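You operate a simulated robot arm through the tools that you are given. There is no shell and no other tool.

Carry out the task below with a simulated robot arm. There is one attempt and no reset: what you move stays moved.

Task
Sort the red, yellow and green cards into bays, then reset the winder.
Fine: they lie on the winder and the green work mat; each goes in the bay of its colour; dial to 0, yellow slider to the pink mark.
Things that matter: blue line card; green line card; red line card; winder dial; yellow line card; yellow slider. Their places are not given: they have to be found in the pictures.

The check looks at the end state, three seconds after you hand in, the way a careful person would. Anything else that was tipped, shoved, dropped, spilled or broken makes it a failure.

Robot
A 6-joint arm with a two-finger gripper, fixed in place. Base frame: the origin is on the floor under the middle of its stand, x ahead of it, y to its left, z up. Units: mm, rad, N and s.
It reaches about 1572 mm from its shoulder. Its first joint turns from -2.897 to 2.897 rad. Payload 2.45 kg.
The TCP is the grasp point between the finger pads, 20 mm short of the fingertips. In the tool frame z runs along the fingers and y along their closing line. The gripper opens to 140 mm; its body begins 168 mm behind the TCP.
Orientation is that of the tool frame in the base frame, as a unit quaternion [x, y, z, w]. With the fingers straight down and closing along the base's y, the tool's x points along the base's -x, its y along +y and its z along -z.

Tools
- The arm moves only by the tool arm_command. Its arguments are lists of equal length, an entry for each row: "linear": the shift along the base's x, y, z in mm, a list of three; "dr": the turn, a rotation vector about the base's x, y, z in degrees, a list of three; "jaw": the finger opening in mm, from 0 to 140. In form: {"linear": [[tx, ty, tz], ...], "dr": [[wx, wy, wz], ...], "jaw": [jaw, ...]}. A call has 1 to 20 rows; each row is the pose to reach, as a shift and turn from the pose commanded when the call began. A row lasts 0.2 s, in which the tool goes at most 50 mm and 0.15 rad; a call with a longer step from one row to the next is refused whole, and so is a gripper value outside its range. A pose out of reach is approached as far as the arm can. The call stops where the force on the tool passes 40 N (or 10 N more than at its start, if that is more) or the arm is blocked; 0.2 s more then pass. The fingers move at their own pace (about 45 mm/s each) and stop on an object; they squeeze with about 40 N. The grip force told is the motor's: it shows also when the fingers shut on nothing. Time passes only in rows, and 0.2 s behind the last, so rows that repeat a pose let the fingers close. It gives the time, the measured TCP pose, the force on the tool (base axes), the opening and the grip force at its end, in the units of the frame above (readings bear some noise), with the torque about the TCP (base axes, N m) and any sound that the robot's microphone picked up.
- Cameras (640 x 400 px; columns grow to the right, rows downward): "scene" is fixed at [49.5, -649.6, 1471.8]; the picture's right is [0.69, -0.72, 0.00], its down [-0.38, -0.36, -0.85] and it looks along [0.62, 0.59, -0.52] (base axes); focal length 328 px, centre (320, 200). "wrist" rides on the gripper at [78, 11, -209] in the tool frame; the picture's right is [-0.14, 0.99, 0.00], its down [-0.92, -0.13, -0.37] and it looks along [-0.37, -0.05, 0.93] (tool axes); focal length 280 px, centre (320, 200).
- capture(camera): a new picture of that camera. No time passes.
- pixel_to_xyz(camera, pixels): for up to 12 pixels [column, row] of the newest picture of that camera ("zoom" is the newest enlarged one), the place [x, y, z] in the base frame of the surface seen there, good to about 2 mm. No time passes.
- close_up(camera, box): a new picture of the part [left, top, right, bottom] of that camera's present view, enlarged. No time passes.
- finish_job(): hands the job in; it is judged then, once.

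Unless the task says otherwise, let go and move clear before handing in.

The tools are called after "Request:" as a command line: name --argument value ..., lists and objects as JSON in quotes. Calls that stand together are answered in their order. arm_command: Moves the arm, as the interface text tells. Its arguments: {"type":"object","properties":{"linear":{"type":"array"},"dr":{"type":"array"},"jaw":{"type":"array"}},"required":["linear","dr","jaw"]} The other tools are called the same way: capture (camera) takes a picture; pixel_to_xyz (camera, pixels) gives the place of the surface under pixels of a picture; close_up (camera, box) takes an enlarged picture of a part of a camera's view; finish_job () hands the job in.

At the start:

```text
t: 0.0
position: [629.4, -18.5, 1204.3]
ee_rot: [0.001, 1.0, 0.0, 0.0]
contact_force: [-0.3, 0.0, 0.4]
torque: [0.01, -0.02, 0.0]
finger_gap: 140.1
grasp_force: 0.1
```

scene: 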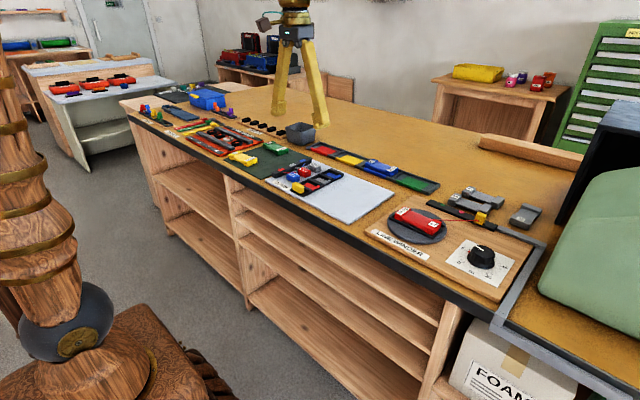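
wrist: 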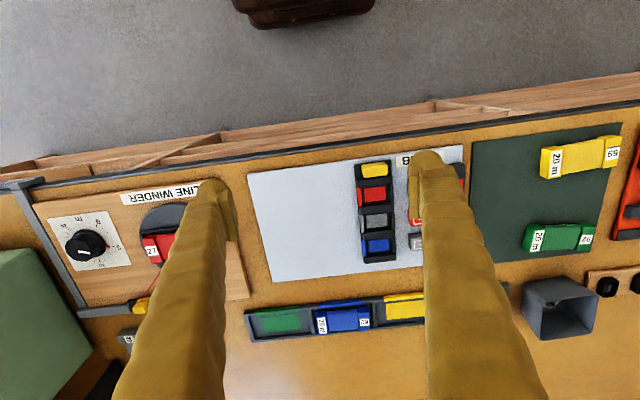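

The pictures show the winder board at the right (scene ~(440,240)), a green mat with yellow and green cards (~(260,155)), and a bay strip at ~(370,165). I'll take enlarged views to make out the details.

Request:
close_up --camera "scene" --box '[360, 180, 560, 305]'

Request:
close_up --camera "scene" --box '[200, 120, 440, 270]'

Request:
close_up --camera "wrist" --box '[0, 130, 320, 330]'

Request:
close_up --camera "wrist" --box '[320, 130, 640, 330]'

```text
3.20 times, centred on (460, 242) of scene
```

zoom: 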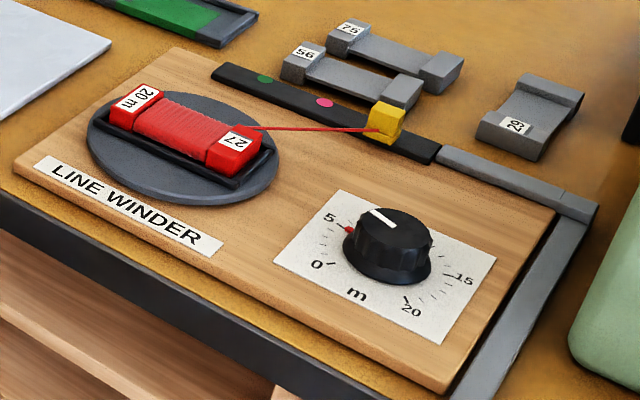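

```text
2.67 times, centred on (320, 195) of scene
```

zoom: 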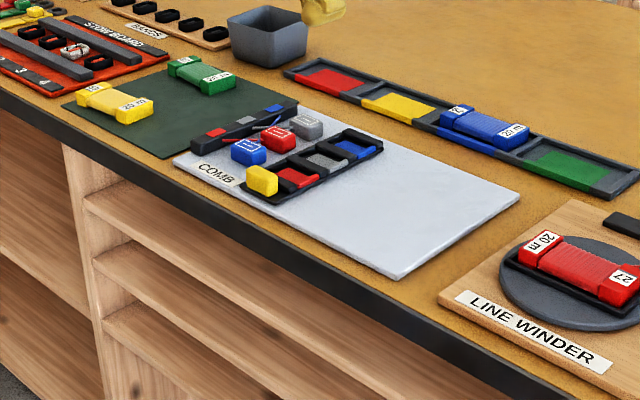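

```text
2.00 times, centred on (160, 230) of wrist
```

zoom: 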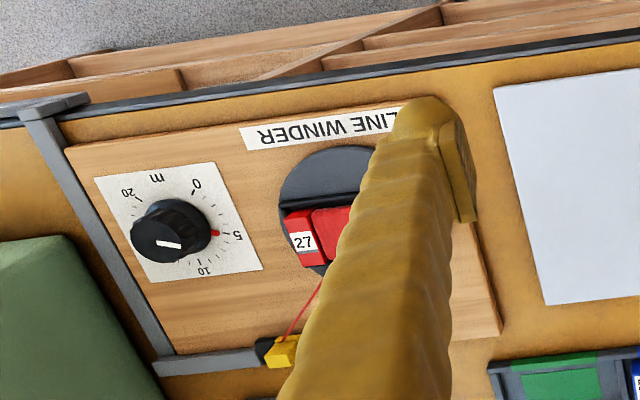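

```text
2.00 times, centred on (480, 230) of wrist
```

zoom: 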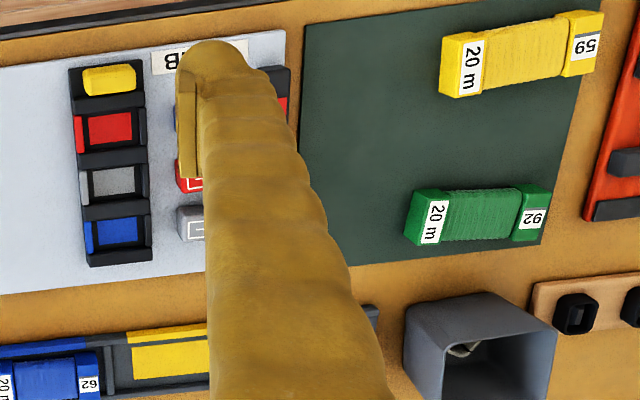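

The close-ups show the red card in a cradle on the winder with a red line running to the yellow slider, and yellow and green cards on the green mat. I'll measure key points next.

Request:
pixel_to_xyz --camera "wrist" --pixels '[[85, 248], [108, 245], [99, 222], [119, 249], [141, 305], [160, 250], [275, 322], [342, 318], [403, 306], [250, 325], [580, 158], [560, 237]]'

Request:
pixel_to_xyz --camera "scene" --pixels '[[322, 150], [350, 159], [382, 168], [415, 184], [243, 158], [275, 148], [416, 220], [483, 217], [461, 212], [442, 204], [483, 250], [427, 222]]'

```text
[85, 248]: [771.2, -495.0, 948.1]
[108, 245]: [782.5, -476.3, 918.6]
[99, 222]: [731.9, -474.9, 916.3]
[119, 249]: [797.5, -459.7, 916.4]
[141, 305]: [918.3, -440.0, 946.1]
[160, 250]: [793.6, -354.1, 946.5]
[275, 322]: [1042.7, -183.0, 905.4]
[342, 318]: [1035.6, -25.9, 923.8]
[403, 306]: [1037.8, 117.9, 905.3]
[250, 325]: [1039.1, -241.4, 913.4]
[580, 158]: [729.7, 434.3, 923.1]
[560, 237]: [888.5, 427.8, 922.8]
```

```text
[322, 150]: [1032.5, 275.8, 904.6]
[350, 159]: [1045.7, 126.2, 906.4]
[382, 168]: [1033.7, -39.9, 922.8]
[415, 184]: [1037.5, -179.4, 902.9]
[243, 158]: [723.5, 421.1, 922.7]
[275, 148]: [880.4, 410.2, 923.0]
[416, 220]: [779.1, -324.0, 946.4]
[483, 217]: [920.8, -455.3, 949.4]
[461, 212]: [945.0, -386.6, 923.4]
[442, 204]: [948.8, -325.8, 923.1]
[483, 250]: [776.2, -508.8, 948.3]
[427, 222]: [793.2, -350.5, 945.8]
```

The bench top is at about z=900, the bays lie along x≈1038, and the dial is at about (772,-495). I'll check the height of the neighbouring objects and then move over the winder for a closer look.

Request:
pixel_to_xyz --camera "scene" --pixels '[[600, 200], [560, 260], [612, 110], [590, 180], [550, 290], [520, 215], [535, 145], [300, 130], [460, 190], [480, 195], [625, 180], [575, 145]]'

Request:
arm_command --linear '[[8, -45, -5], [16, -90, -10], [24, -135, -15], [32, -180, -20], [40, -225, -25], [48, -270, -30], [50, -315, -35], [50, -360, -40], [50, -400, -45], [50, -400, -45]]' --dr '[[0, 0, 0], [0, 0, 0], [0, 0, 0], [0, 0, 0], [0, 0, 0], [0, 0, 0], [0, 0, 0], [0, 0, 0], [0, 0, 0], [0, 0, 0]]' --jaw '[140, 140, 140, 140, 140, 140, 140, 140, 140, 140]'

Request:
capture --camera "wrist"

Request:
capture --camera "scene"

```text
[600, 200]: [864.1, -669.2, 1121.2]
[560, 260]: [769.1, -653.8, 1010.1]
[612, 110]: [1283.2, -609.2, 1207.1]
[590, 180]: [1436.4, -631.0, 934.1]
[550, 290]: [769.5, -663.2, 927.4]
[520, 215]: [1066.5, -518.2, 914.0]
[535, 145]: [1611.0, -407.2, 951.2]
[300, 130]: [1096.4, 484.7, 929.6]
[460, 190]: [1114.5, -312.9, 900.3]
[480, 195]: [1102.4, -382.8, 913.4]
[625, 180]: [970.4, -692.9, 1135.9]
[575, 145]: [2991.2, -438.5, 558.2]
```

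```text
t: 2.2
position: [678.8, -417.0, 1159.0]
ee_rot: [0.001, 1.0, 0.0, 0.0]
contact_force: [0.5, 0.5, -0.3]
torque: [-0.01, 0.02, 0.0]
finger_gap: 139.9
grasp_force: 0.0
```

```text
taken
```

wrist: 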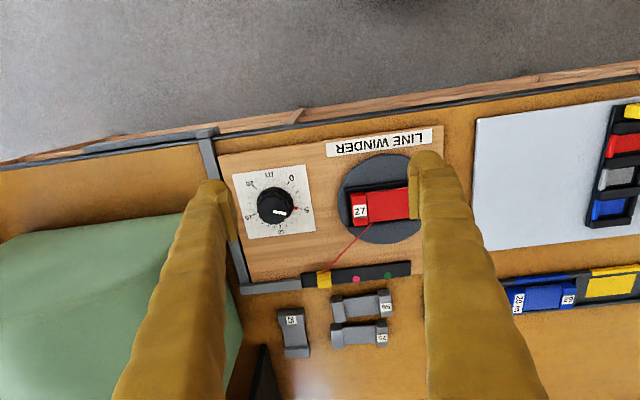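

```text
taken
```

scene: 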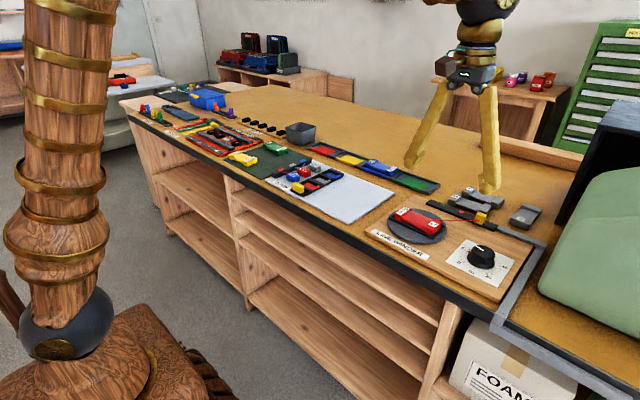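

The winder is now in view between the fingers; I'll enlarge the dial (275,205), the cradle (380,205) and the slider rail (355,278).

Request:
close_up --camera "wrist" --box '[225, 155, 321, 245]'

Request:
close_up --camera "wrist" --box '[300, 150, 430, 300]'

Request:
close_up --camera "scene" --box '[440, 225, 520, 290]'

Request:
close_up --camera "scene" --box '[380, 180, 510, 260]'

```text
4.44 times, centred on (273, 200) of wrist
```

zoom: 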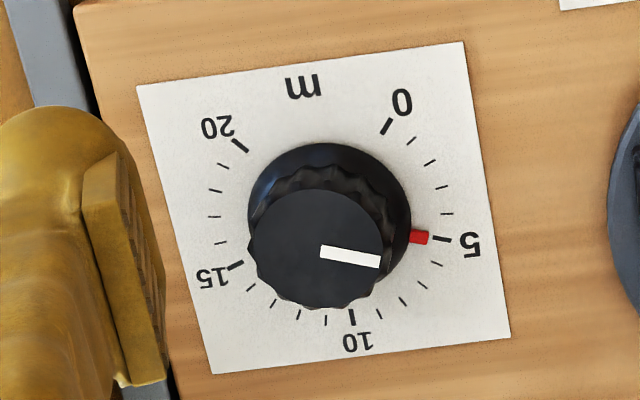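

```text
2.67 times, centred on (365, 225) of wrist
```

zoom: 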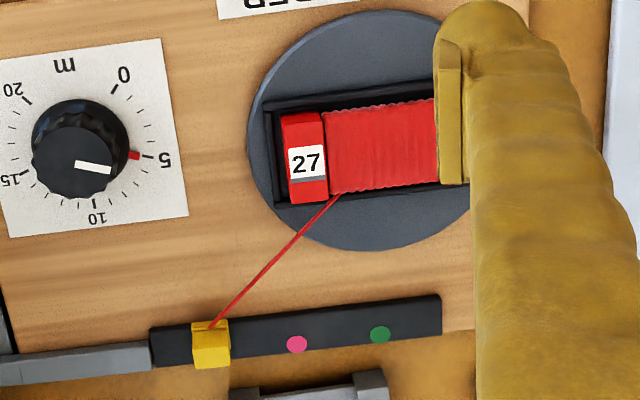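

```text
6.15 times, centred on (480, 258) of scene
```

zoom: 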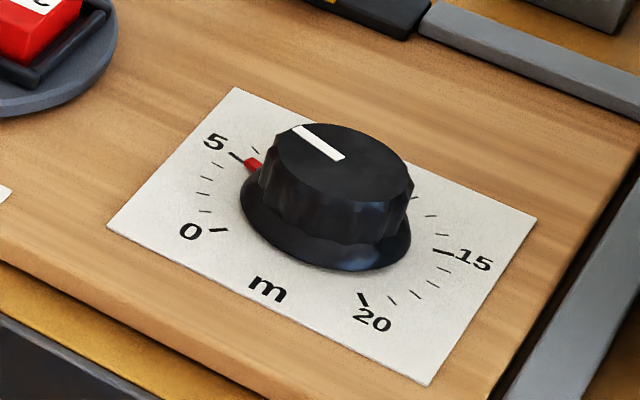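

```text
4.92 times, centred on (445, 220) of scene
```

zoom: 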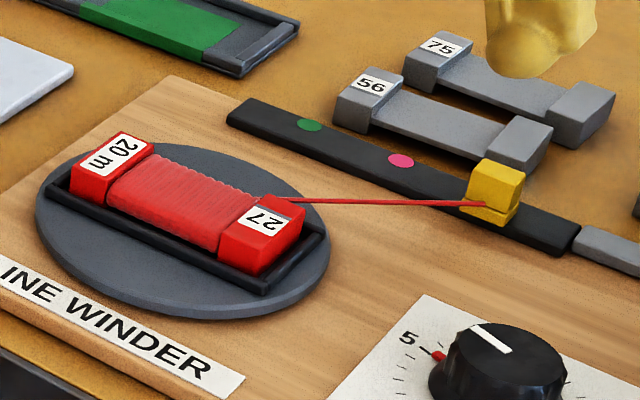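

The red pointer on the dial skirt sits at 5, and the slider (at zoom (210,340)) is two steps from the pink dot. I'll measure dial ticks, the slider, marks and the red card.

Request:
close_up --camera "wrist" --box '[225, 155, 321, 245]'

Request:
pixel_to_xyz --camera "zoom" --pixels '[[386, 126], [441, 239], [352, 317], [236, 265], [240, 146], [419, 237], [322, 252], [378, 262], [255, 190], [405, 225], [330, 145], [320, 200]]'

Request:
pixel_to_xyz --camera "wrist" --pixels '[[355, 205], [364, 209], [400, 205], [362, 228], [356, 193], [324, 279], [356, 280], [388, 276], [303, 283], [410, 268], [318, 287], [330, 275]]'

```text
4.44 times, centred on (273, 200) of wrist
```

zoom: 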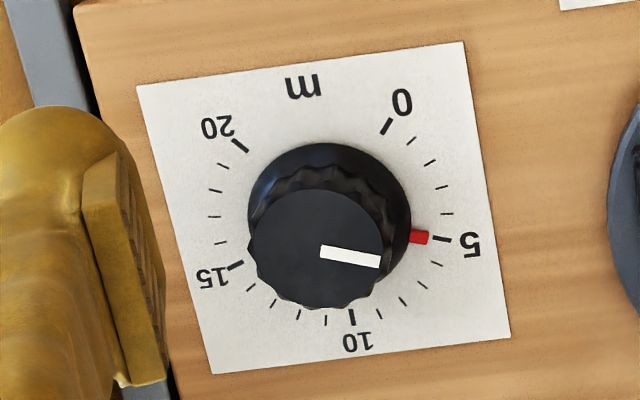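

```text
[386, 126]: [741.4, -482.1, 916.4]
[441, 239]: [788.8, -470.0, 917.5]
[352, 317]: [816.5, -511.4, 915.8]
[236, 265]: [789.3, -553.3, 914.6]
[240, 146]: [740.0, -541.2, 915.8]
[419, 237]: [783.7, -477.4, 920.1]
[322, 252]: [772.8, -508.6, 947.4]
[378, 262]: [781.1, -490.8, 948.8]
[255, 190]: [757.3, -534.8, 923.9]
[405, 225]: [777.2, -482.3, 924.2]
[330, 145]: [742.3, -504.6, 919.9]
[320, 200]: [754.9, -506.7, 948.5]
```

```text
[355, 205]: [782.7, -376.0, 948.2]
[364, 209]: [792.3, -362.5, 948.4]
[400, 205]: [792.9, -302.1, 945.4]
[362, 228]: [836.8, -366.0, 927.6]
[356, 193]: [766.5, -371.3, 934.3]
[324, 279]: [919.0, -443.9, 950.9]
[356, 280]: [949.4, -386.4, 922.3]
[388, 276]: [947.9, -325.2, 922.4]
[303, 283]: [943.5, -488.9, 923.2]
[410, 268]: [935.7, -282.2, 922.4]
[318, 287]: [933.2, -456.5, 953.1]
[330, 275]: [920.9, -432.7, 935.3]
```

Dial centre is about (773,-511) with 13.5° per unit, so 5→0 is about +67° about z; the slider at y≈-447 must go to the pink dot at y≈-386. Next I'll look at the bay strip from above.

Request:
arm_command --linear '[[19, 42, 0], [38, 84, 0], [57, 126, 0], [76, 168, 0], [95, 210, 0], [114, 252, 0], [133, 294, 0], [152, 336, 0], [171, 378, 0], [190, 420, 0], [190, 455, 0], [190, 455, 0]]' --dr '[[0, 0, 0], [0, 0, 0], [0, 0, 0], [0, 0, 0], [0, 0, 0], [0, 0, 0], [0, 0, 0], [0, 0, 0], [0, 0, 0], [0, 0, 0], [0, 0, 0], [0, 0, 0]]' --jaw '[140, 140, 140, 140, 140, 140, 140, 140, 140, 140, 140, 140]'

Request:
capture --camera "wrist"

Request:
close_up --camera "scene" --box '[290, 130, 450, 230]'

```text
t: 4.8
position: [871.0, 37.5, 1161.5]
ee_rot: [0.001, 1.0, 0.0, 0.0]
contact_force: [-0.7, -0.3, -0.4]
torque: [0.02, -0.03, -0.02]
finger_gap: 139.7
grasp_force: 0.1
```

```text
taken
```

wrist: 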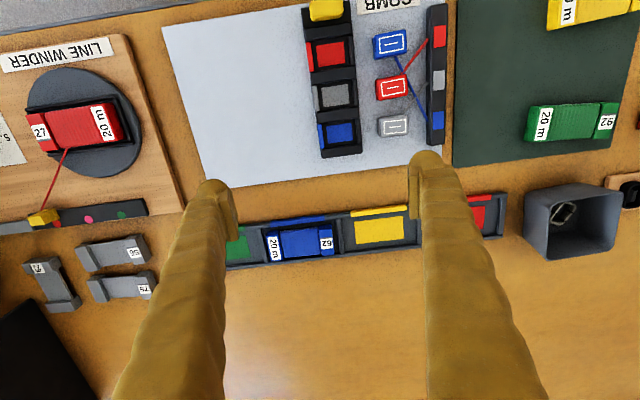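

```text
4.00 times, centred on (370, 180) of scene
```

zoom: 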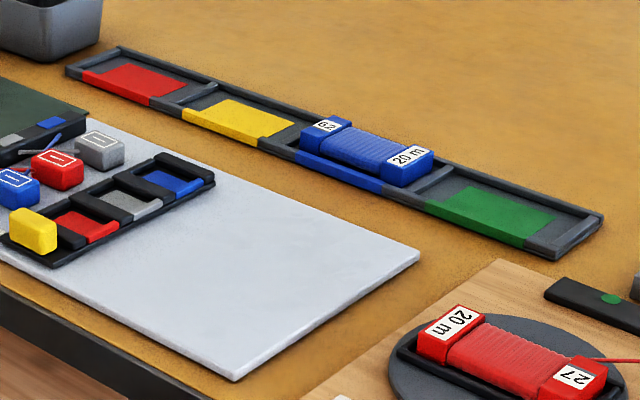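

The strip has rimmed bays; I'll enlarge the blue card in its bay at (300,240) to see the clearances, since it shows how a card sits.

Request:
close_up --camera "wrist" --box '[225, 190, 425, 280]'

Request:
pixel_to_xyz --camera "zoom" --pixels '[[160, 175], [320, 165], [140, 140], [185, 225], [390, 130], [410, 75], [420, 185], [615, 90], [615, 160], [500, 120], [50, 180], [135, 240]]'

Request:
close_up --camera "wrist" --box '[0, 60, 240, 230]'

```text
3.20 times, centred on (325, 235) of wrist
```

zoom: 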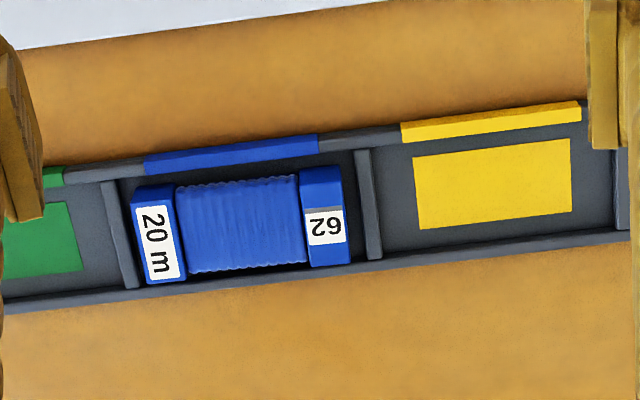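

```text
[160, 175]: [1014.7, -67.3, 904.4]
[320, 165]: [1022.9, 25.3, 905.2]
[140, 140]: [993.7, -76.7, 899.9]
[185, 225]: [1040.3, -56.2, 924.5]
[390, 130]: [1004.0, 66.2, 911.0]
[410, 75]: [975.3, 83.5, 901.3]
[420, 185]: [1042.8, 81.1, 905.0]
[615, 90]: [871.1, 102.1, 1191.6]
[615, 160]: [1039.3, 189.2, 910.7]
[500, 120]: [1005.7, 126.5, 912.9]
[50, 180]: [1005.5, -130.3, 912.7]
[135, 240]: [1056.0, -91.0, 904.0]
```

```text
2.35 times, centred on (120, 145) of wrist
```

zoom: 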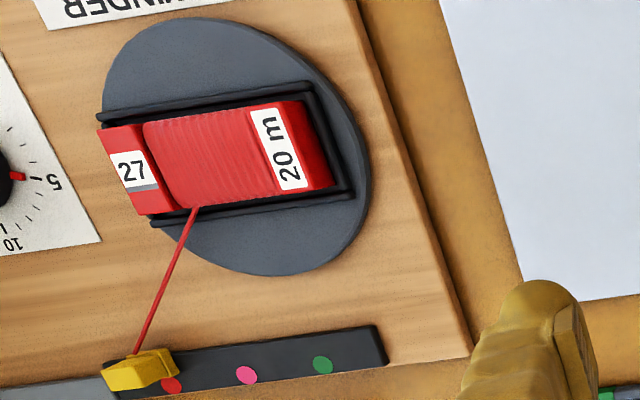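

The blue card (about 118 mm long) sits between dividers with the rim at z≈912 and floor at z≈905. Now I'll move over the green mat to measure the yellow and green cards.

Request:
arm_command --linear '[[-19, 40, 0], [-38, 80, 0], [-57, 120, 0], [-76, 160, 0], [-95, 200, 0], [-114, 240, 0], [-133, 280, 0], [-152, 320, 0], [-171, 360, 0], [-185, 388, 0], [-185, 388, 0]]' --dr '[[0, 0, 0], [0, 0, 0], [0, 0, 0], [0, 0, 0], [0, 0, 0], [0, 0, 0], [0, 0, 0], [0, 0, 0], [0, 0, 0], [0, 0, 0], [0, 0, 0]]' --jaw '[140, 140, 140, 140, 140, 140, 140, 140, 140, 140, 140]'

Request:
capture --camera "wrist"

Request:
close_up --camera "wrist" --box '[230, 120, 430, 270]'

Request:
close_up --camera "scene" --box '[380, 190, 480, 255]'

```text
t: 7.2
position: [684.0, 424.8, 1159.2]
ee_rot: [0.001, 1.0, 0.0, 0.0]
contact_force: [0.8, -0.5, 0.0]
torque: [0.01, 0.02, 0.01]
finger_gap: 139.9
grasp_force: 0.0
```

```text
taken
```

wrist: 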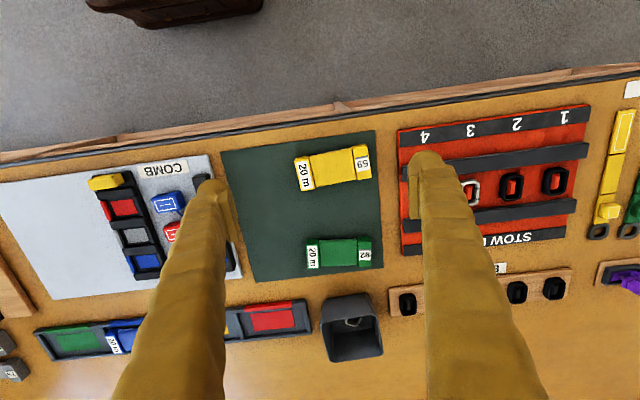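

```text
2.67 times, centred on (330, 195) of wrist
```

zoom: 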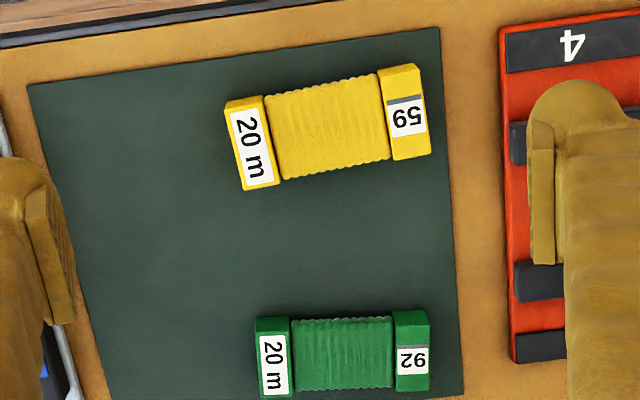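

```text
6.15 times, centred on (430, 222) of scene
```

zoom: 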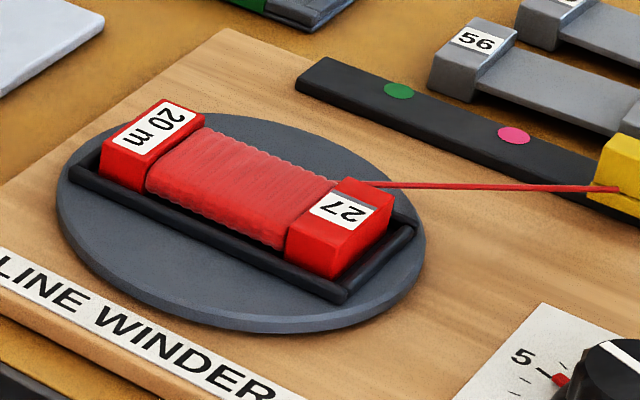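

The mat cards are clear: yellow centred near zoom (330,125) and green near (345,355). I'll measure their corners and the cradle rails.

Request:
pixel_to_xyz --camera "zoom" --pixels '[[210, 240], [345, 292], [150, 275], [155, 120], [335, 205], [200, 170], [100, 160], [310, 235], [400, 235], [120, 185], [250, 200], [180, 105]]'

Request:
close_up --camera "wrist" --box '[280, 135, 390, 205]'

```text
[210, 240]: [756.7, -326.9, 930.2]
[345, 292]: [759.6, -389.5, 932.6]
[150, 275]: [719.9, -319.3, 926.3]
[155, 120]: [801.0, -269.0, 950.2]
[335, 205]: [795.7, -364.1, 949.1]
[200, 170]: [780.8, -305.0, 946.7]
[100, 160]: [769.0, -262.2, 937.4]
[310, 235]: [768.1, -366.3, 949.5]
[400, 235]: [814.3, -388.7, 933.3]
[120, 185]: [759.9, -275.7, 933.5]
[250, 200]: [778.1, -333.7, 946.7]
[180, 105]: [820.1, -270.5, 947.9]
```

```text
5.71 times, centred on (335, 170) of wrist
```

zoom: 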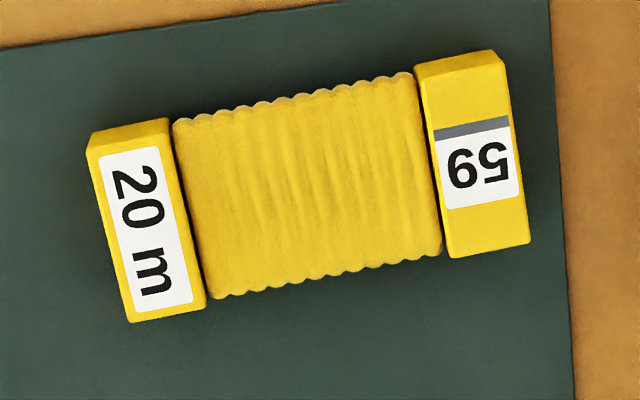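

Rails top out at z≈933 while the red card's top is 949, leaving room to grip. Now I measure the yellow card's corners in this zoom.

Request:
pixel_to_xyz --camera "zoom" --pixels '[[98, 160], [135, 312], [160, 145], [200, 300], [425, 85], [455, 248], [500, 72], [524, 235], [300, 110], [320, 265], [310, 185], [50, 250]]'

Request:
close_up --camera "wrist" --box '[280, 215, 390, 285]'

Request:
pixel_to_xyz --camera "zoom" --pixels '[[150, 160], [170, 270], [220, 150], [235, 265], [445, 130], [455, 245], [510, 130], [520, 240], [330, 150], [340, 250], [335, 200], [100, 200]]'

```text
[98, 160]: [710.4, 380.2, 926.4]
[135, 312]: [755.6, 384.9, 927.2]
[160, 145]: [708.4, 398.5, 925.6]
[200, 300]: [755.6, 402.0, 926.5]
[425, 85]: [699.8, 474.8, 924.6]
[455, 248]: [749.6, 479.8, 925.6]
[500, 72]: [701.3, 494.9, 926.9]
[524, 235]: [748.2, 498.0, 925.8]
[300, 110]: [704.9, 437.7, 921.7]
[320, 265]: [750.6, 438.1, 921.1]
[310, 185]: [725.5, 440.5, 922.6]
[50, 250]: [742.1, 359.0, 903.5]
```

```text
5.71 times, centred on (335, 250) of wrist
```

zoom: 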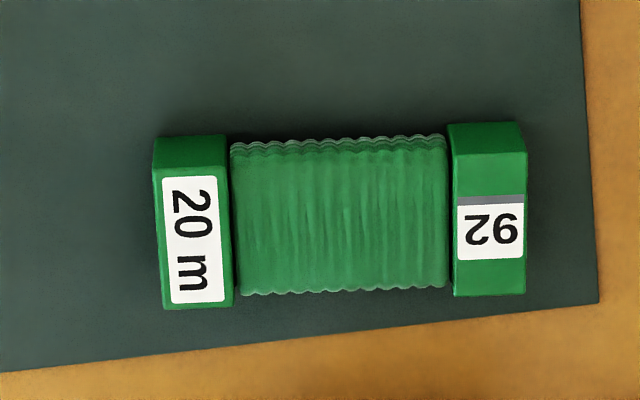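

```text
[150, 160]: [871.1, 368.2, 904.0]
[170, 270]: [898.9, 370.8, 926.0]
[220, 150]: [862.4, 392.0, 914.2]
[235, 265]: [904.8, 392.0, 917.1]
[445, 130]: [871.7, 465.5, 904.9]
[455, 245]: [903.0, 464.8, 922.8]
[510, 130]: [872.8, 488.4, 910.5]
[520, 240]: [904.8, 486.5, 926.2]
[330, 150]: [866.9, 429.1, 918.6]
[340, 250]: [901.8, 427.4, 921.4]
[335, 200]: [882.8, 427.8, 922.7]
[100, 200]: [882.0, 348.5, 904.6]
```

Yellow is centred near (729,439), turned about +5°, about 121×50 mm. I need the green card's top-face corners more exactly.

Request:
pixel_to_xyz --camera "zoom" --pixels '[[160, 178], [226, 172], [170, 300], [230, 297], [458, 160], [520, 158], [460, 290], [520, 287], [340, 160], [345, 285], [185, 240], [490, 220]]'

```text
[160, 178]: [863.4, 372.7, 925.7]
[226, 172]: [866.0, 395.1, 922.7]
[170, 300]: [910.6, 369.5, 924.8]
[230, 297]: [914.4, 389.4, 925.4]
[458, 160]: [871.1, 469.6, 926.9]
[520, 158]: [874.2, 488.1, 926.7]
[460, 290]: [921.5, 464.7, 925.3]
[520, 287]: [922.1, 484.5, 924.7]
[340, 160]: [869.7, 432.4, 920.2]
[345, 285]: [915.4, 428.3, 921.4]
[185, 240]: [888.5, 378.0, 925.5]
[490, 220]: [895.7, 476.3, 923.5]
```

Green is centred near (893,429), turned about −5°. Now I'll measure the bay dividers and rims from the scene camera.

Request:
close_up --camera "scene" --box '[300, 135, 380, 185]'

Request:
close_up --camera "scene" --box '[365, 150, 445, 200]'

```text
8.00 times, centred on (340, 160) of scene
```

zoom: 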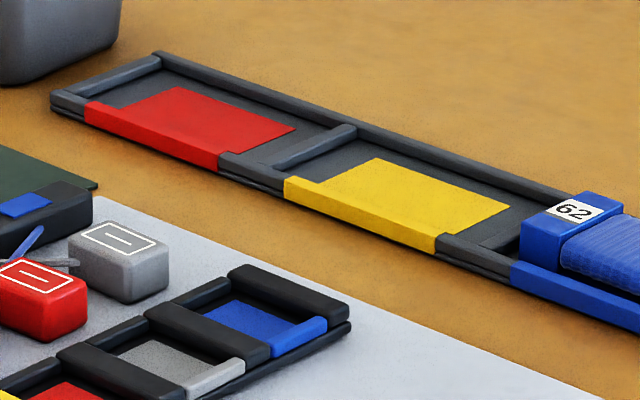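

```text
8.00 times, centred on (405, 175) of scene
```

zoom: 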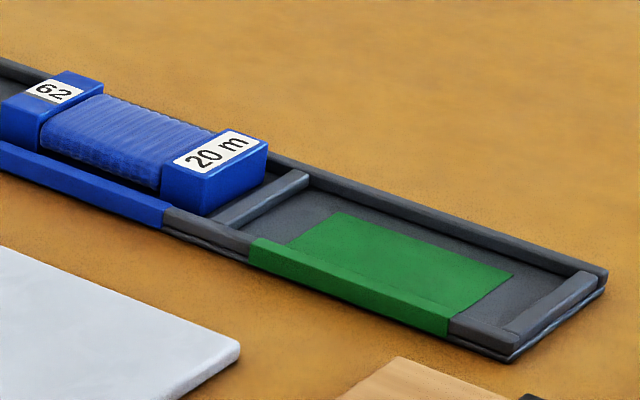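

These zooms show the dividers cleanly; I'll read their places, first for the green end.

Request:
pixel_to_xyz --camera "zoom" --pixels '[[240, 212], [295, 180], [530, 322], [585, 285], [350, 282], [450, 210], [420, 265], [225, 155], [200, 190], [50, 80], [20, 100], [480, 325]]'

Request:
close_up --camera "scene" --box '[300, 135, 380, 185]'

Request:
pixel_to_xyz --camera "zoom" --pixels '[[75, 93], [145, 65], [285, 155], [340, 132], [350, 200], [430, 160], [160, 125], [240, 90], [490, 240], [195, 110], [430, 195], [460, 243]]'

```text
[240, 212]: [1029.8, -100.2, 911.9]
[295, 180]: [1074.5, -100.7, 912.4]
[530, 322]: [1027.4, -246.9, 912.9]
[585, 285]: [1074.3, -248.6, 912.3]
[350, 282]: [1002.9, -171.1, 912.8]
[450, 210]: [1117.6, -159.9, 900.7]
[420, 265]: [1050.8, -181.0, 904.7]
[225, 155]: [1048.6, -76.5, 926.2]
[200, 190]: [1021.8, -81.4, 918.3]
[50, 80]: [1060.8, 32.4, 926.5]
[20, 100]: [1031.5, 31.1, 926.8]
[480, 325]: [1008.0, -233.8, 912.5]
```

```text
8.00 times, centred on (340, 160) of scene
```

zoom: 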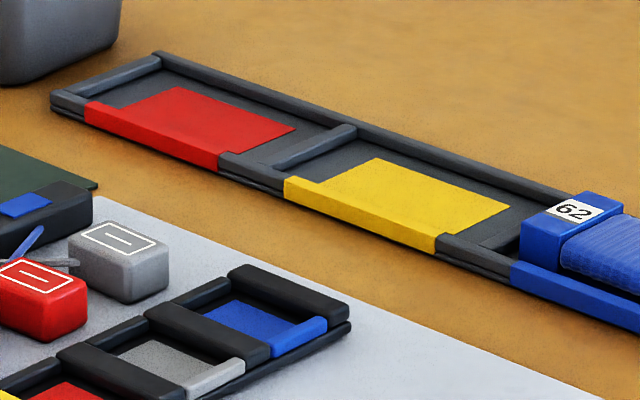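

```text
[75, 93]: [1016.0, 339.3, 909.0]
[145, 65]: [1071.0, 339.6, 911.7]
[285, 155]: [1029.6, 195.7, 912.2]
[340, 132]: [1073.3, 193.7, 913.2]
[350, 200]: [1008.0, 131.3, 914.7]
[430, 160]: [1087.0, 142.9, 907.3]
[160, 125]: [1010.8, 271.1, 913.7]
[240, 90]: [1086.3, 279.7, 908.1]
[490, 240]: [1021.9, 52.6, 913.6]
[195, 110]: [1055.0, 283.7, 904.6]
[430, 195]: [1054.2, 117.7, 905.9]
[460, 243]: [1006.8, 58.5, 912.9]
```

Bay centres work out near y = −174 (green), −27 (blue), 120 (yellow), 267 (red), x≈1044, floor 905, rim 913. I'll turn the wrist so the fingers close across the yellow card's width and stand above it.

Request:
arm_command --linear '[[4, 1.3, 0], [8, 2.6, 0], [12, 4, 0], [16, 5.3, 0], [20, 6.6, 0], [24, 8, 0], [28, 9.3, 0], [32, 10.6, 0], [36, 12, 0], [40, 13.3, 0], [44.6, 14.5, 0], [44.6, 14.5, 0]]' --dr '[[0, 0, -7.75], [0, 0, -15.5], [0, 0, -23.25], [0, 0, -31], [0, 0, -38.75], [0, 0, -46.5], [0, 0, -54.25], [0, 0, -62], [0, 0, -69.75], [0, 0, -77.5], [0, 0, -85.2], [0, 0, -85.2]]' --jaw '[140, 130, 120, 110, 100, 90, 80, 80, 80, 80, 80, 80]'

Request:
capture --camera "wrist"

Request:
capture --camera "scene"

```text
t: 9.8
position: [728.9, 438.6, 1159.8]
ee_rot: [0.679, 0.735, 0.0, 0.0]
contact_force: [-0.4, -1.3, 0.2]
torque: [0.0, 0.0, 0.0]
finger_gap: 80.0
grasp_force: 0.1
```

```text
taken
```

wrist: 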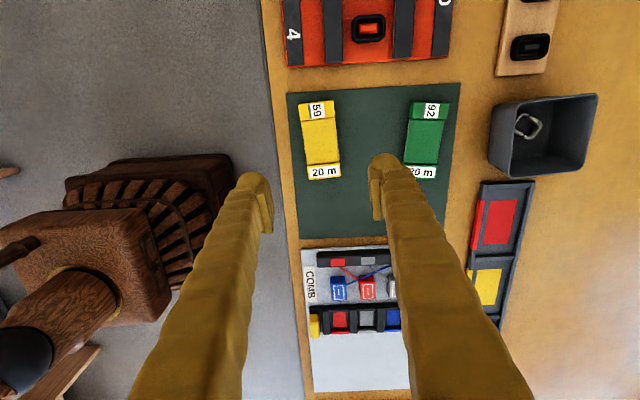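

```text
taken
```

scene: 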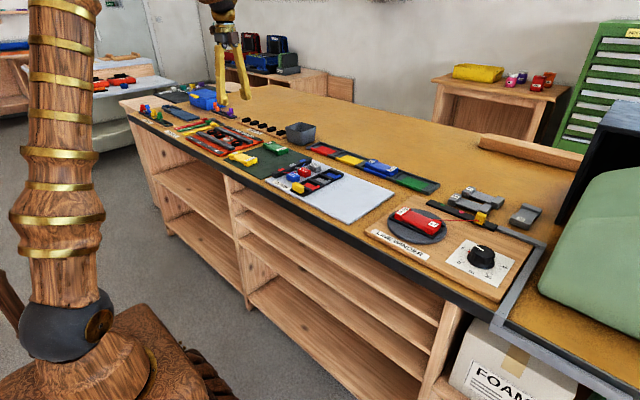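

The yellow card at (322,140) lies between the fingers. I'll descend to about 40 mm above the grip height and check.

Request:
arm_command --linear '[[0, 0, -40], [0, 0, -80], [0, 0, -120], [0, 0, -155], [0, 0, -180], [0, 0, -180]]' --dr '[[0, 0, 0], [0, 0, 0], [0, 0, 0], [0, 0, 0], [0, 0, 0], [0, 0, 0]]' --jaw '[80, 80, 80, 80, 80, 80]'

Request:
capture --camera "wrist"

Request:
close_up --camera "scene" --box '[190, 110, 310, 190]'

```text
t: 11.2
position: [729.6, 439.0, 979.3]
ee_rot: [0.678, 0.735, 0.001, 0.0]
contact_force: [-0.1, -0.3, -0.9]
torque: [-0.03, -0.01, 0.01]
finger_gap: 79.8
grasp_force: 0.1
```

```text
taken
```

wrist: 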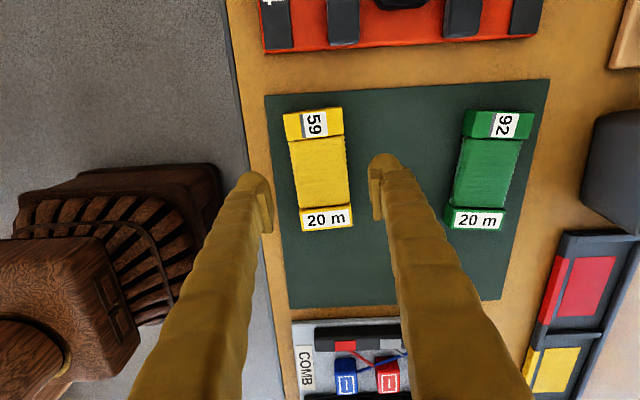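

```text
5.00 times, centred on (250, 150) of scene
```

zoom: 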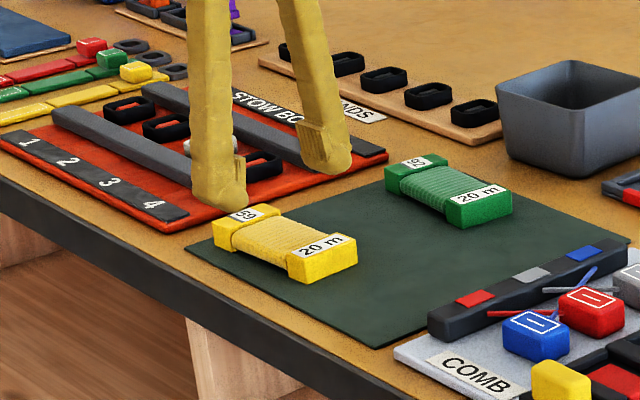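

The card is centred between the fingers. I'll descend to z≈932 and close on the winding.

Request:
arm_command --linear '[[0, 0, -20], [0, 0, -38], [0, 0, -47], [0, 0, -47], [0, 0, -47], [0, 0, -47], [0, 0, -47], [0, 0, -47]]' --dr '[[0, 0, 0], [0, 0, 0], [0, 0, 0], [0, 0, 0], [0, 0, 0], [0, 0, 0], [0, 0, 0], [0, 0, 0]]' --jaw '[80, 80, 80, 60, 44, 40, 40, 40]'

Request:
capture --camera "wrist"

```text
t: 12.6
position: [730.2, 440.2, 940.2]
ee_rot: [0.678, 0.735, 0.003, 0.0]
contact_force: [-21.0, -5.5, 69.9]
torque: [-0.7, 1.65, -0.11]
finger_gap: 35.5
grasp_force: 18.5
stopped in row 6: the force on the tool passed its limit at 48 N (the readings are from after the stop); the commanded pose is now the measured one
```

```text
taken
```

wrist: 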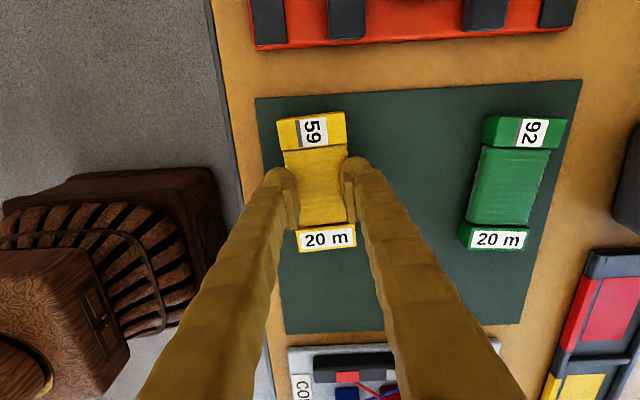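

The fingers met an upward force and the tool sits at 940 with a 35.5 mm gap, so they seem to have ridden up on a rounded winding. I'll look closely before acting.

Request:
close_up --camera "wrist" --box '[250, 90, 390, 270]'

Request:
close_up --camera "scene" --box '[200, 120, 300, 190]'

```text
2.22 times, centred on (320, 180) of wrist
```

zoom: 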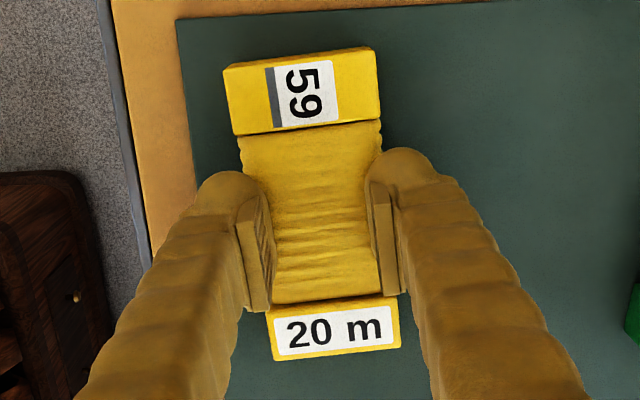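

```text
5.71 times, centred on (250, 155) of scene
```

zoom: 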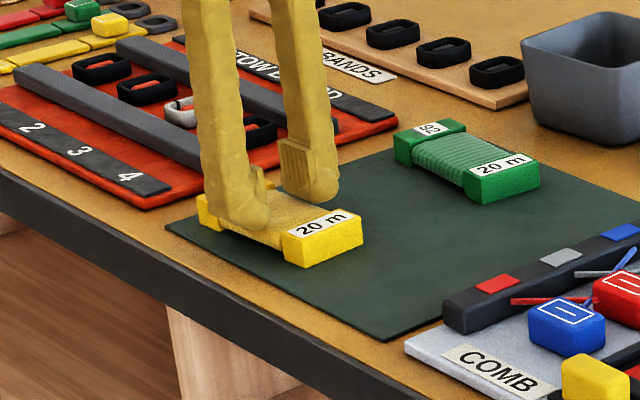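

The winding is rounded, so the fingertips slid up its shoulder. I'll open, check nothing shifted, and re-grip lower so that the pads straddle the widest line.

Request:
arm_command --linear '[[0, 0, 0], [0, 0, 0], [0, 0, 0], [0, 0, 15], [0, 0, 40], [0, 0, 40]]' --dr '[[0, 0, 0], [0, 0, 0], [0, 0, 0], [0, 0, 0], [0, 0, 0], [0, 0, 0]]' --jaw '[55, 75, 80, 80, 80, 80]'

Request:
capture --camera "wrist"

Request:
close_up --camera "scene" --box '[200, 120, 300, 190]'

```text
t: 14.0
position: [730.6, 440.8, 975.6]
ee_rot: [0.677, 0.736, 0.001, 0.0]
contact_force: [-0.4, -0.3, 0.7]
torque: [0.02, -0.04, -0.01]
finger_gap: 79.8
grasp_force: 0.1
```

```text
taken
```

wrist: 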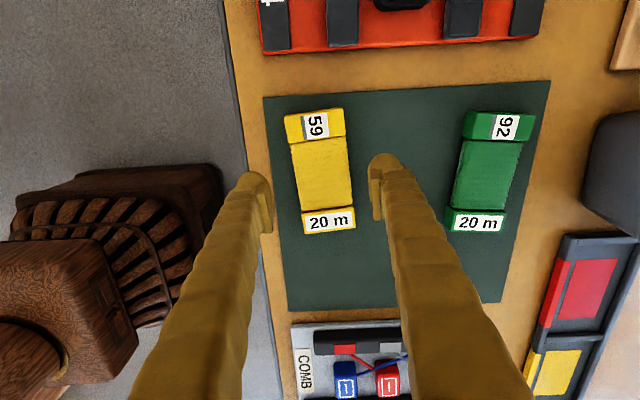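

```text
5.71 times, centred on (250, 155) of scene
```

zoom: 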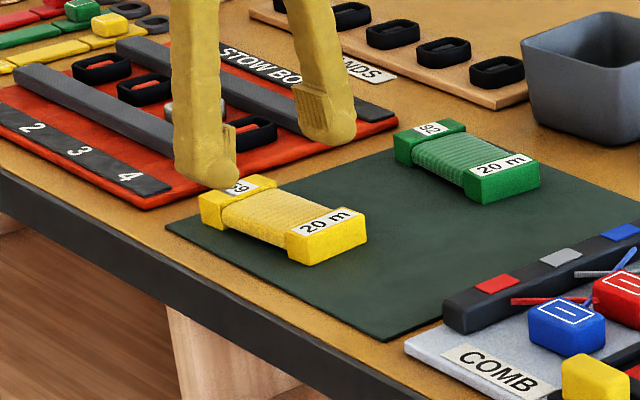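

The card stayed put. I'll descend to z≈926.5 this time (tips about 3 mm above the mat) and close.

Request:
arm_command --linear '[[0, 0, -20], [0, 0, -38], [0, 0, -46], [0, 0, -49], [0, 0, -49], [0, 0, -49], [0, 0, -49], [0, 0, -49], [0, 0, -49]]' --dr '[[0, 0, 0], [0, 0, 0], [0, 0, 0], [0, 0, 0], [0, 0, 0], [0, 0, 0], [0, 0, 0], [0, 0, 0], [0, 0, 0]]' --jaw '[80, 80, 80, 80, 65, 52, 46, 42, 40]'

Request:
capture --camera "wrist"

```text
t: 16.0
position: [730.3, 440.6, 927.8]
ee_rot: [0.677, 0.736, 0.002, 0.001]
contact_force: [2.5, 1.6, 2.9]
torque: [0.0, -0.04, -0.07]
finger_gap: 52.6
grasp_force: 39.7
```

```text
taken
```

wrist: 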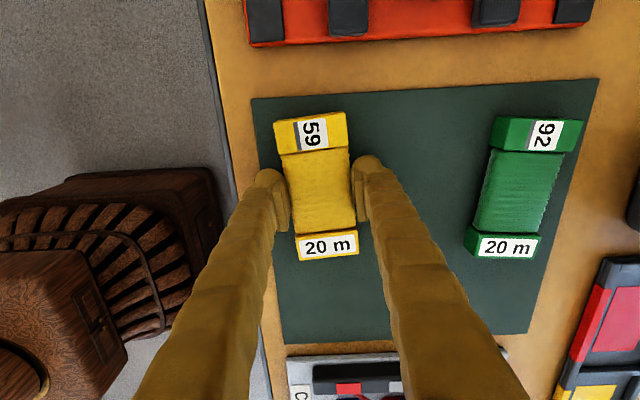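

The grip holds firmly at a 52.6 mm gap and 40 N with almost no tool force. I'll lift the yellow card and check it hangs level.

Request:
arm_command --linear '[[0, 0, 10], [0, 0, 30], [0, 0, 60], [0, 0, 100], [0, 0, 100]]' --dr '[[0, 0, 0], [0, 0, 0], [0, 0, 0], [0, 0, 0], [0, 0, 0]]' --jaw '[40, 40, 40, 40, 40]'

Request:
capture --camera "wrist"

Request:
close_up --camera "scene" --box '[190, 80, 310, 190]'

```text
t: 17.2
position: [730.3, 440.4, 1026.7]
ee_rot: [0.677, 0.736, 0.002, 0.0]
contact_force: [0.5, -0.3, -0.7]
torque: [0.02, 0.0, -0.01]
finger_gap: 39.9
grasp_force: 0.0
```

```text
taken
```

wrist: 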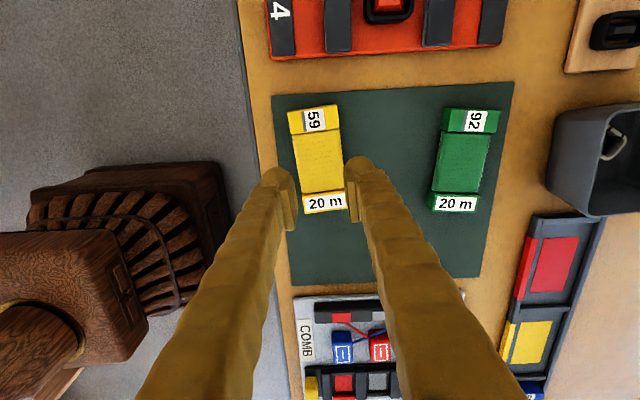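

```text
3.64 times, centred on (250, 135) of scene
```

zoom: 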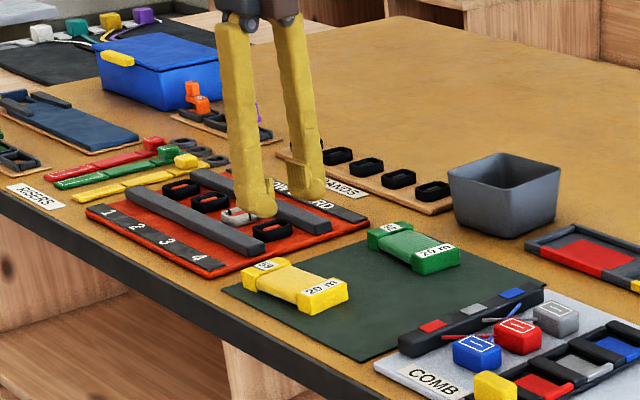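

The fingers slid off the rounded winding; the card is back flat on the mat, unmoved. I'll look at the fingertip shape and the end blocks before gripping an end block instead.

Request:
close_up --camera "scene" --box '[245, 110, 285, 145]'

Request:
close_up --camera "wrist" --box '[270, 90, 380, 240]'

Request:
close_up --camera "scene" --box '[250, 140, 300, 165]'

```text
11.43 times, centred on (265, 128) of scene
```

zoom: 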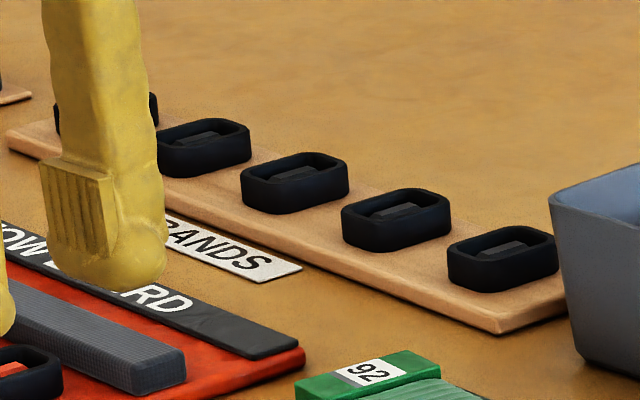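

```text
2.67 times, centred on (325, 165) of wrist
```

zoom: 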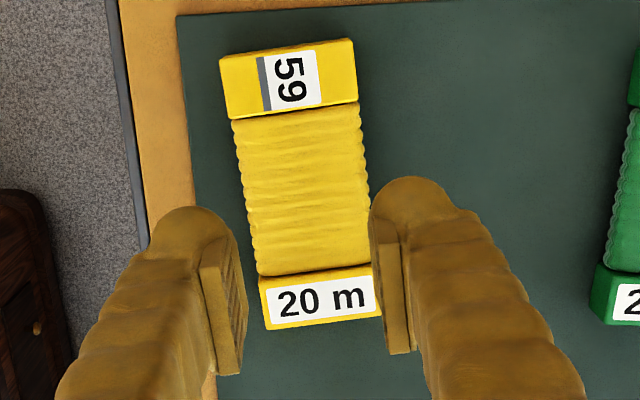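

```text
12.80 times, centred on (275, 152) of scene
```

zoom: 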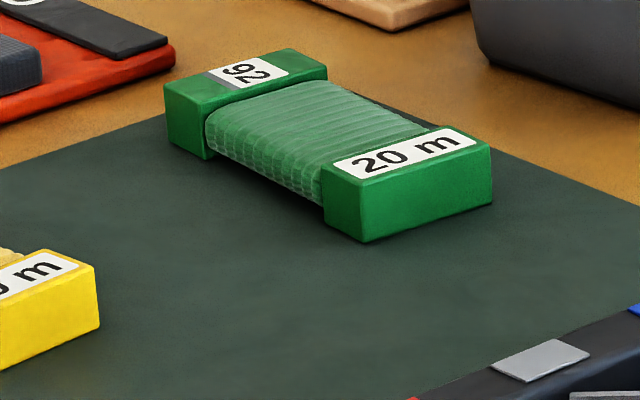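

The blocks at the card ends have flat vertical sides, so I'll grip an end block. First I re-measure the yellow card's end block corners.

Request:
close_up --camera "wrist" --box '[270, 90, 380, 240]'

Request:
pixel_to_xyz --camera "zoom" --pixels '[[268, 288], [366, 276], [275, 322], [372, 308], [228, 66], [345, 46], [238, 112], [350, 96], [320, 298], [292, 80], [300, 190], [180, 150]]'

```text
2.67 times, centred on (325, 165) of wrist
```

zoom: 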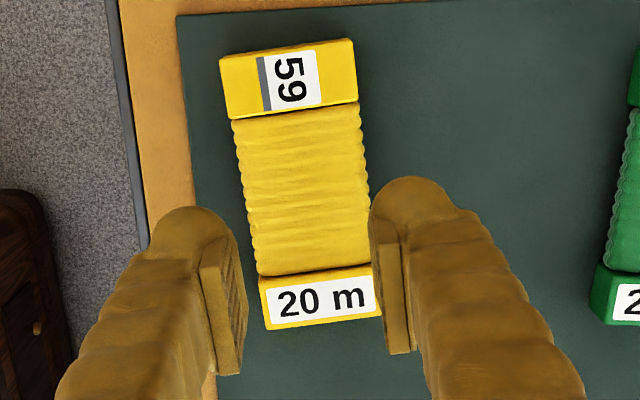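

```text
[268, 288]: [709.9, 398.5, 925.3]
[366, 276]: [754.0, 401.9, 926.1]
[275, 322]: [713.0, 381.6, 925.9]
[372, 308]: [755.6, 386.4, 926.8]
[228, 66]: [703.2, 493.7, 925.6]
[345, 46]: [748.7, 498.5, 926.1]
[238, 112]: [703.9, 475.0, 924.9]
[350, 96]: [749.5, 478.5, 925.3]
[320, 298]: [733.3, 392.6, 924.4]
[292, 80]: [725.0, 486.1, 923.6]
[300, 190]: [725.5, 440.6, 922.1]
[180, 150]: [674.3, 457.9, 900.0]
```

The "20 m" block is centred at (733,392), top 926. I'll shift there with jaws at 80, descend to z≈931.5 and close.

Request:
arm_command --linear '[[1, -20, 0], [2.7, -49.4, 0], [2.7, -49.4, 0], [2.7, -49.4, -40], [2.7, -49.4, -75], [2.7, -49.4, -90], [2.7, -49.4, -95], [2.7, -49.4, -95], [2.7, -49.4, -95], [2.7, -49.4, -95], [2.7, -49.4, -95], [2.7, -49.4, -95], [2.7, -49.4, -95]]' --dr '[[0, 0, 0], [0, 0, 0], [0, 0, 0], [0, 0, 0], [0, 0, 0], [0, 0, 0], [0, 0, 0], [0, 0, 0], [0, 0, 0], [0, 0, 0], [0, 0, 0], [0, 0, 0], [0, 0, 0]]' --jaw '[60, 80, 80, 80, 80, 80, 80, 65, 52, 46, 42, 40, 40]'

Request:
capture --camera "wrist"

```text
t: 20.0
position: [733.9, 390.4, 932.8]
ee_rot: [0.678, 0.735, 0.002, 0.0]
contact_force: [0.1, 0.3, 0.1]
torque: [-0.03, -0.02, -0.02]
finger_gap: 52.4
grasp_force: 40.2
```

```text
taken
```

wrist: 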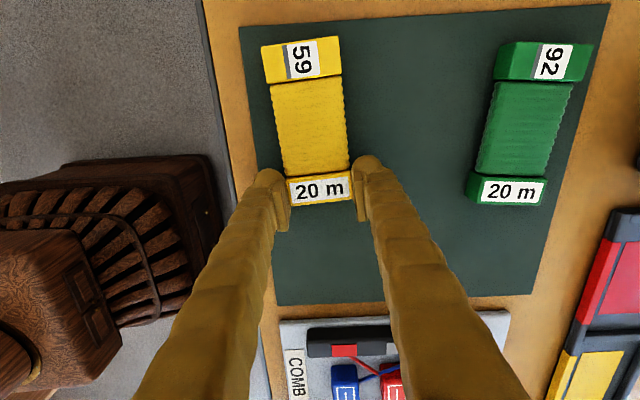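

The block is gripped at 52.4 mm with 40 N and no side load. I'll lift slowly.

Request:
arm_command --linear '[[0, 0, 5], [0, 0, 12], [0, 0, 20], [0, 0, 30], [0, 0, 30]]' --dr '[[0, 0, 0], [0, 0, 0], [0, 0, 0], [0, 0, 0], [0, 0, 0]]' --jaw '[40, 40, 40, 40, 40]'

Request:
capture --camera "wrist"

Request:
close_up --camera "scene" --box '[200, 120, 300, 190]'

```text
t: 21.2
position: [733.6, 390.5, 962.9]
ee_rot: [0.677, 0.736, 0.002, 0.001]
contact_force: [-0.1, -0.1, 0.1]
torque: [-0.03, 0.0, 0.02]
finger_gap: 52.2
grasp_force: 40.1
```

```text
taken
```

wrist: 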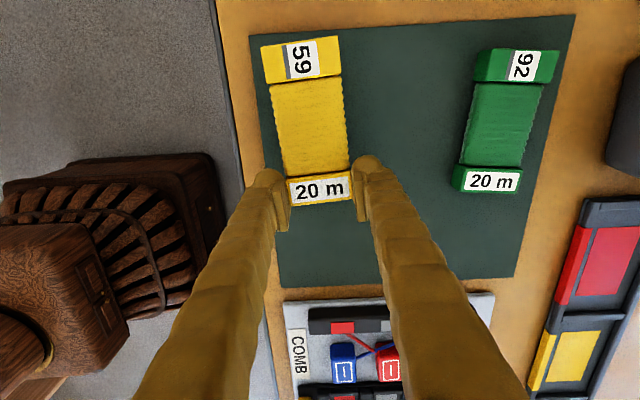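

```text
5.71 times, centred on (250, 155) of scene
```

zoom: 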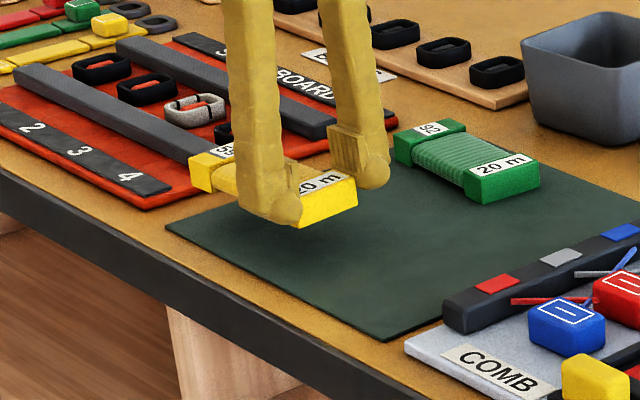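

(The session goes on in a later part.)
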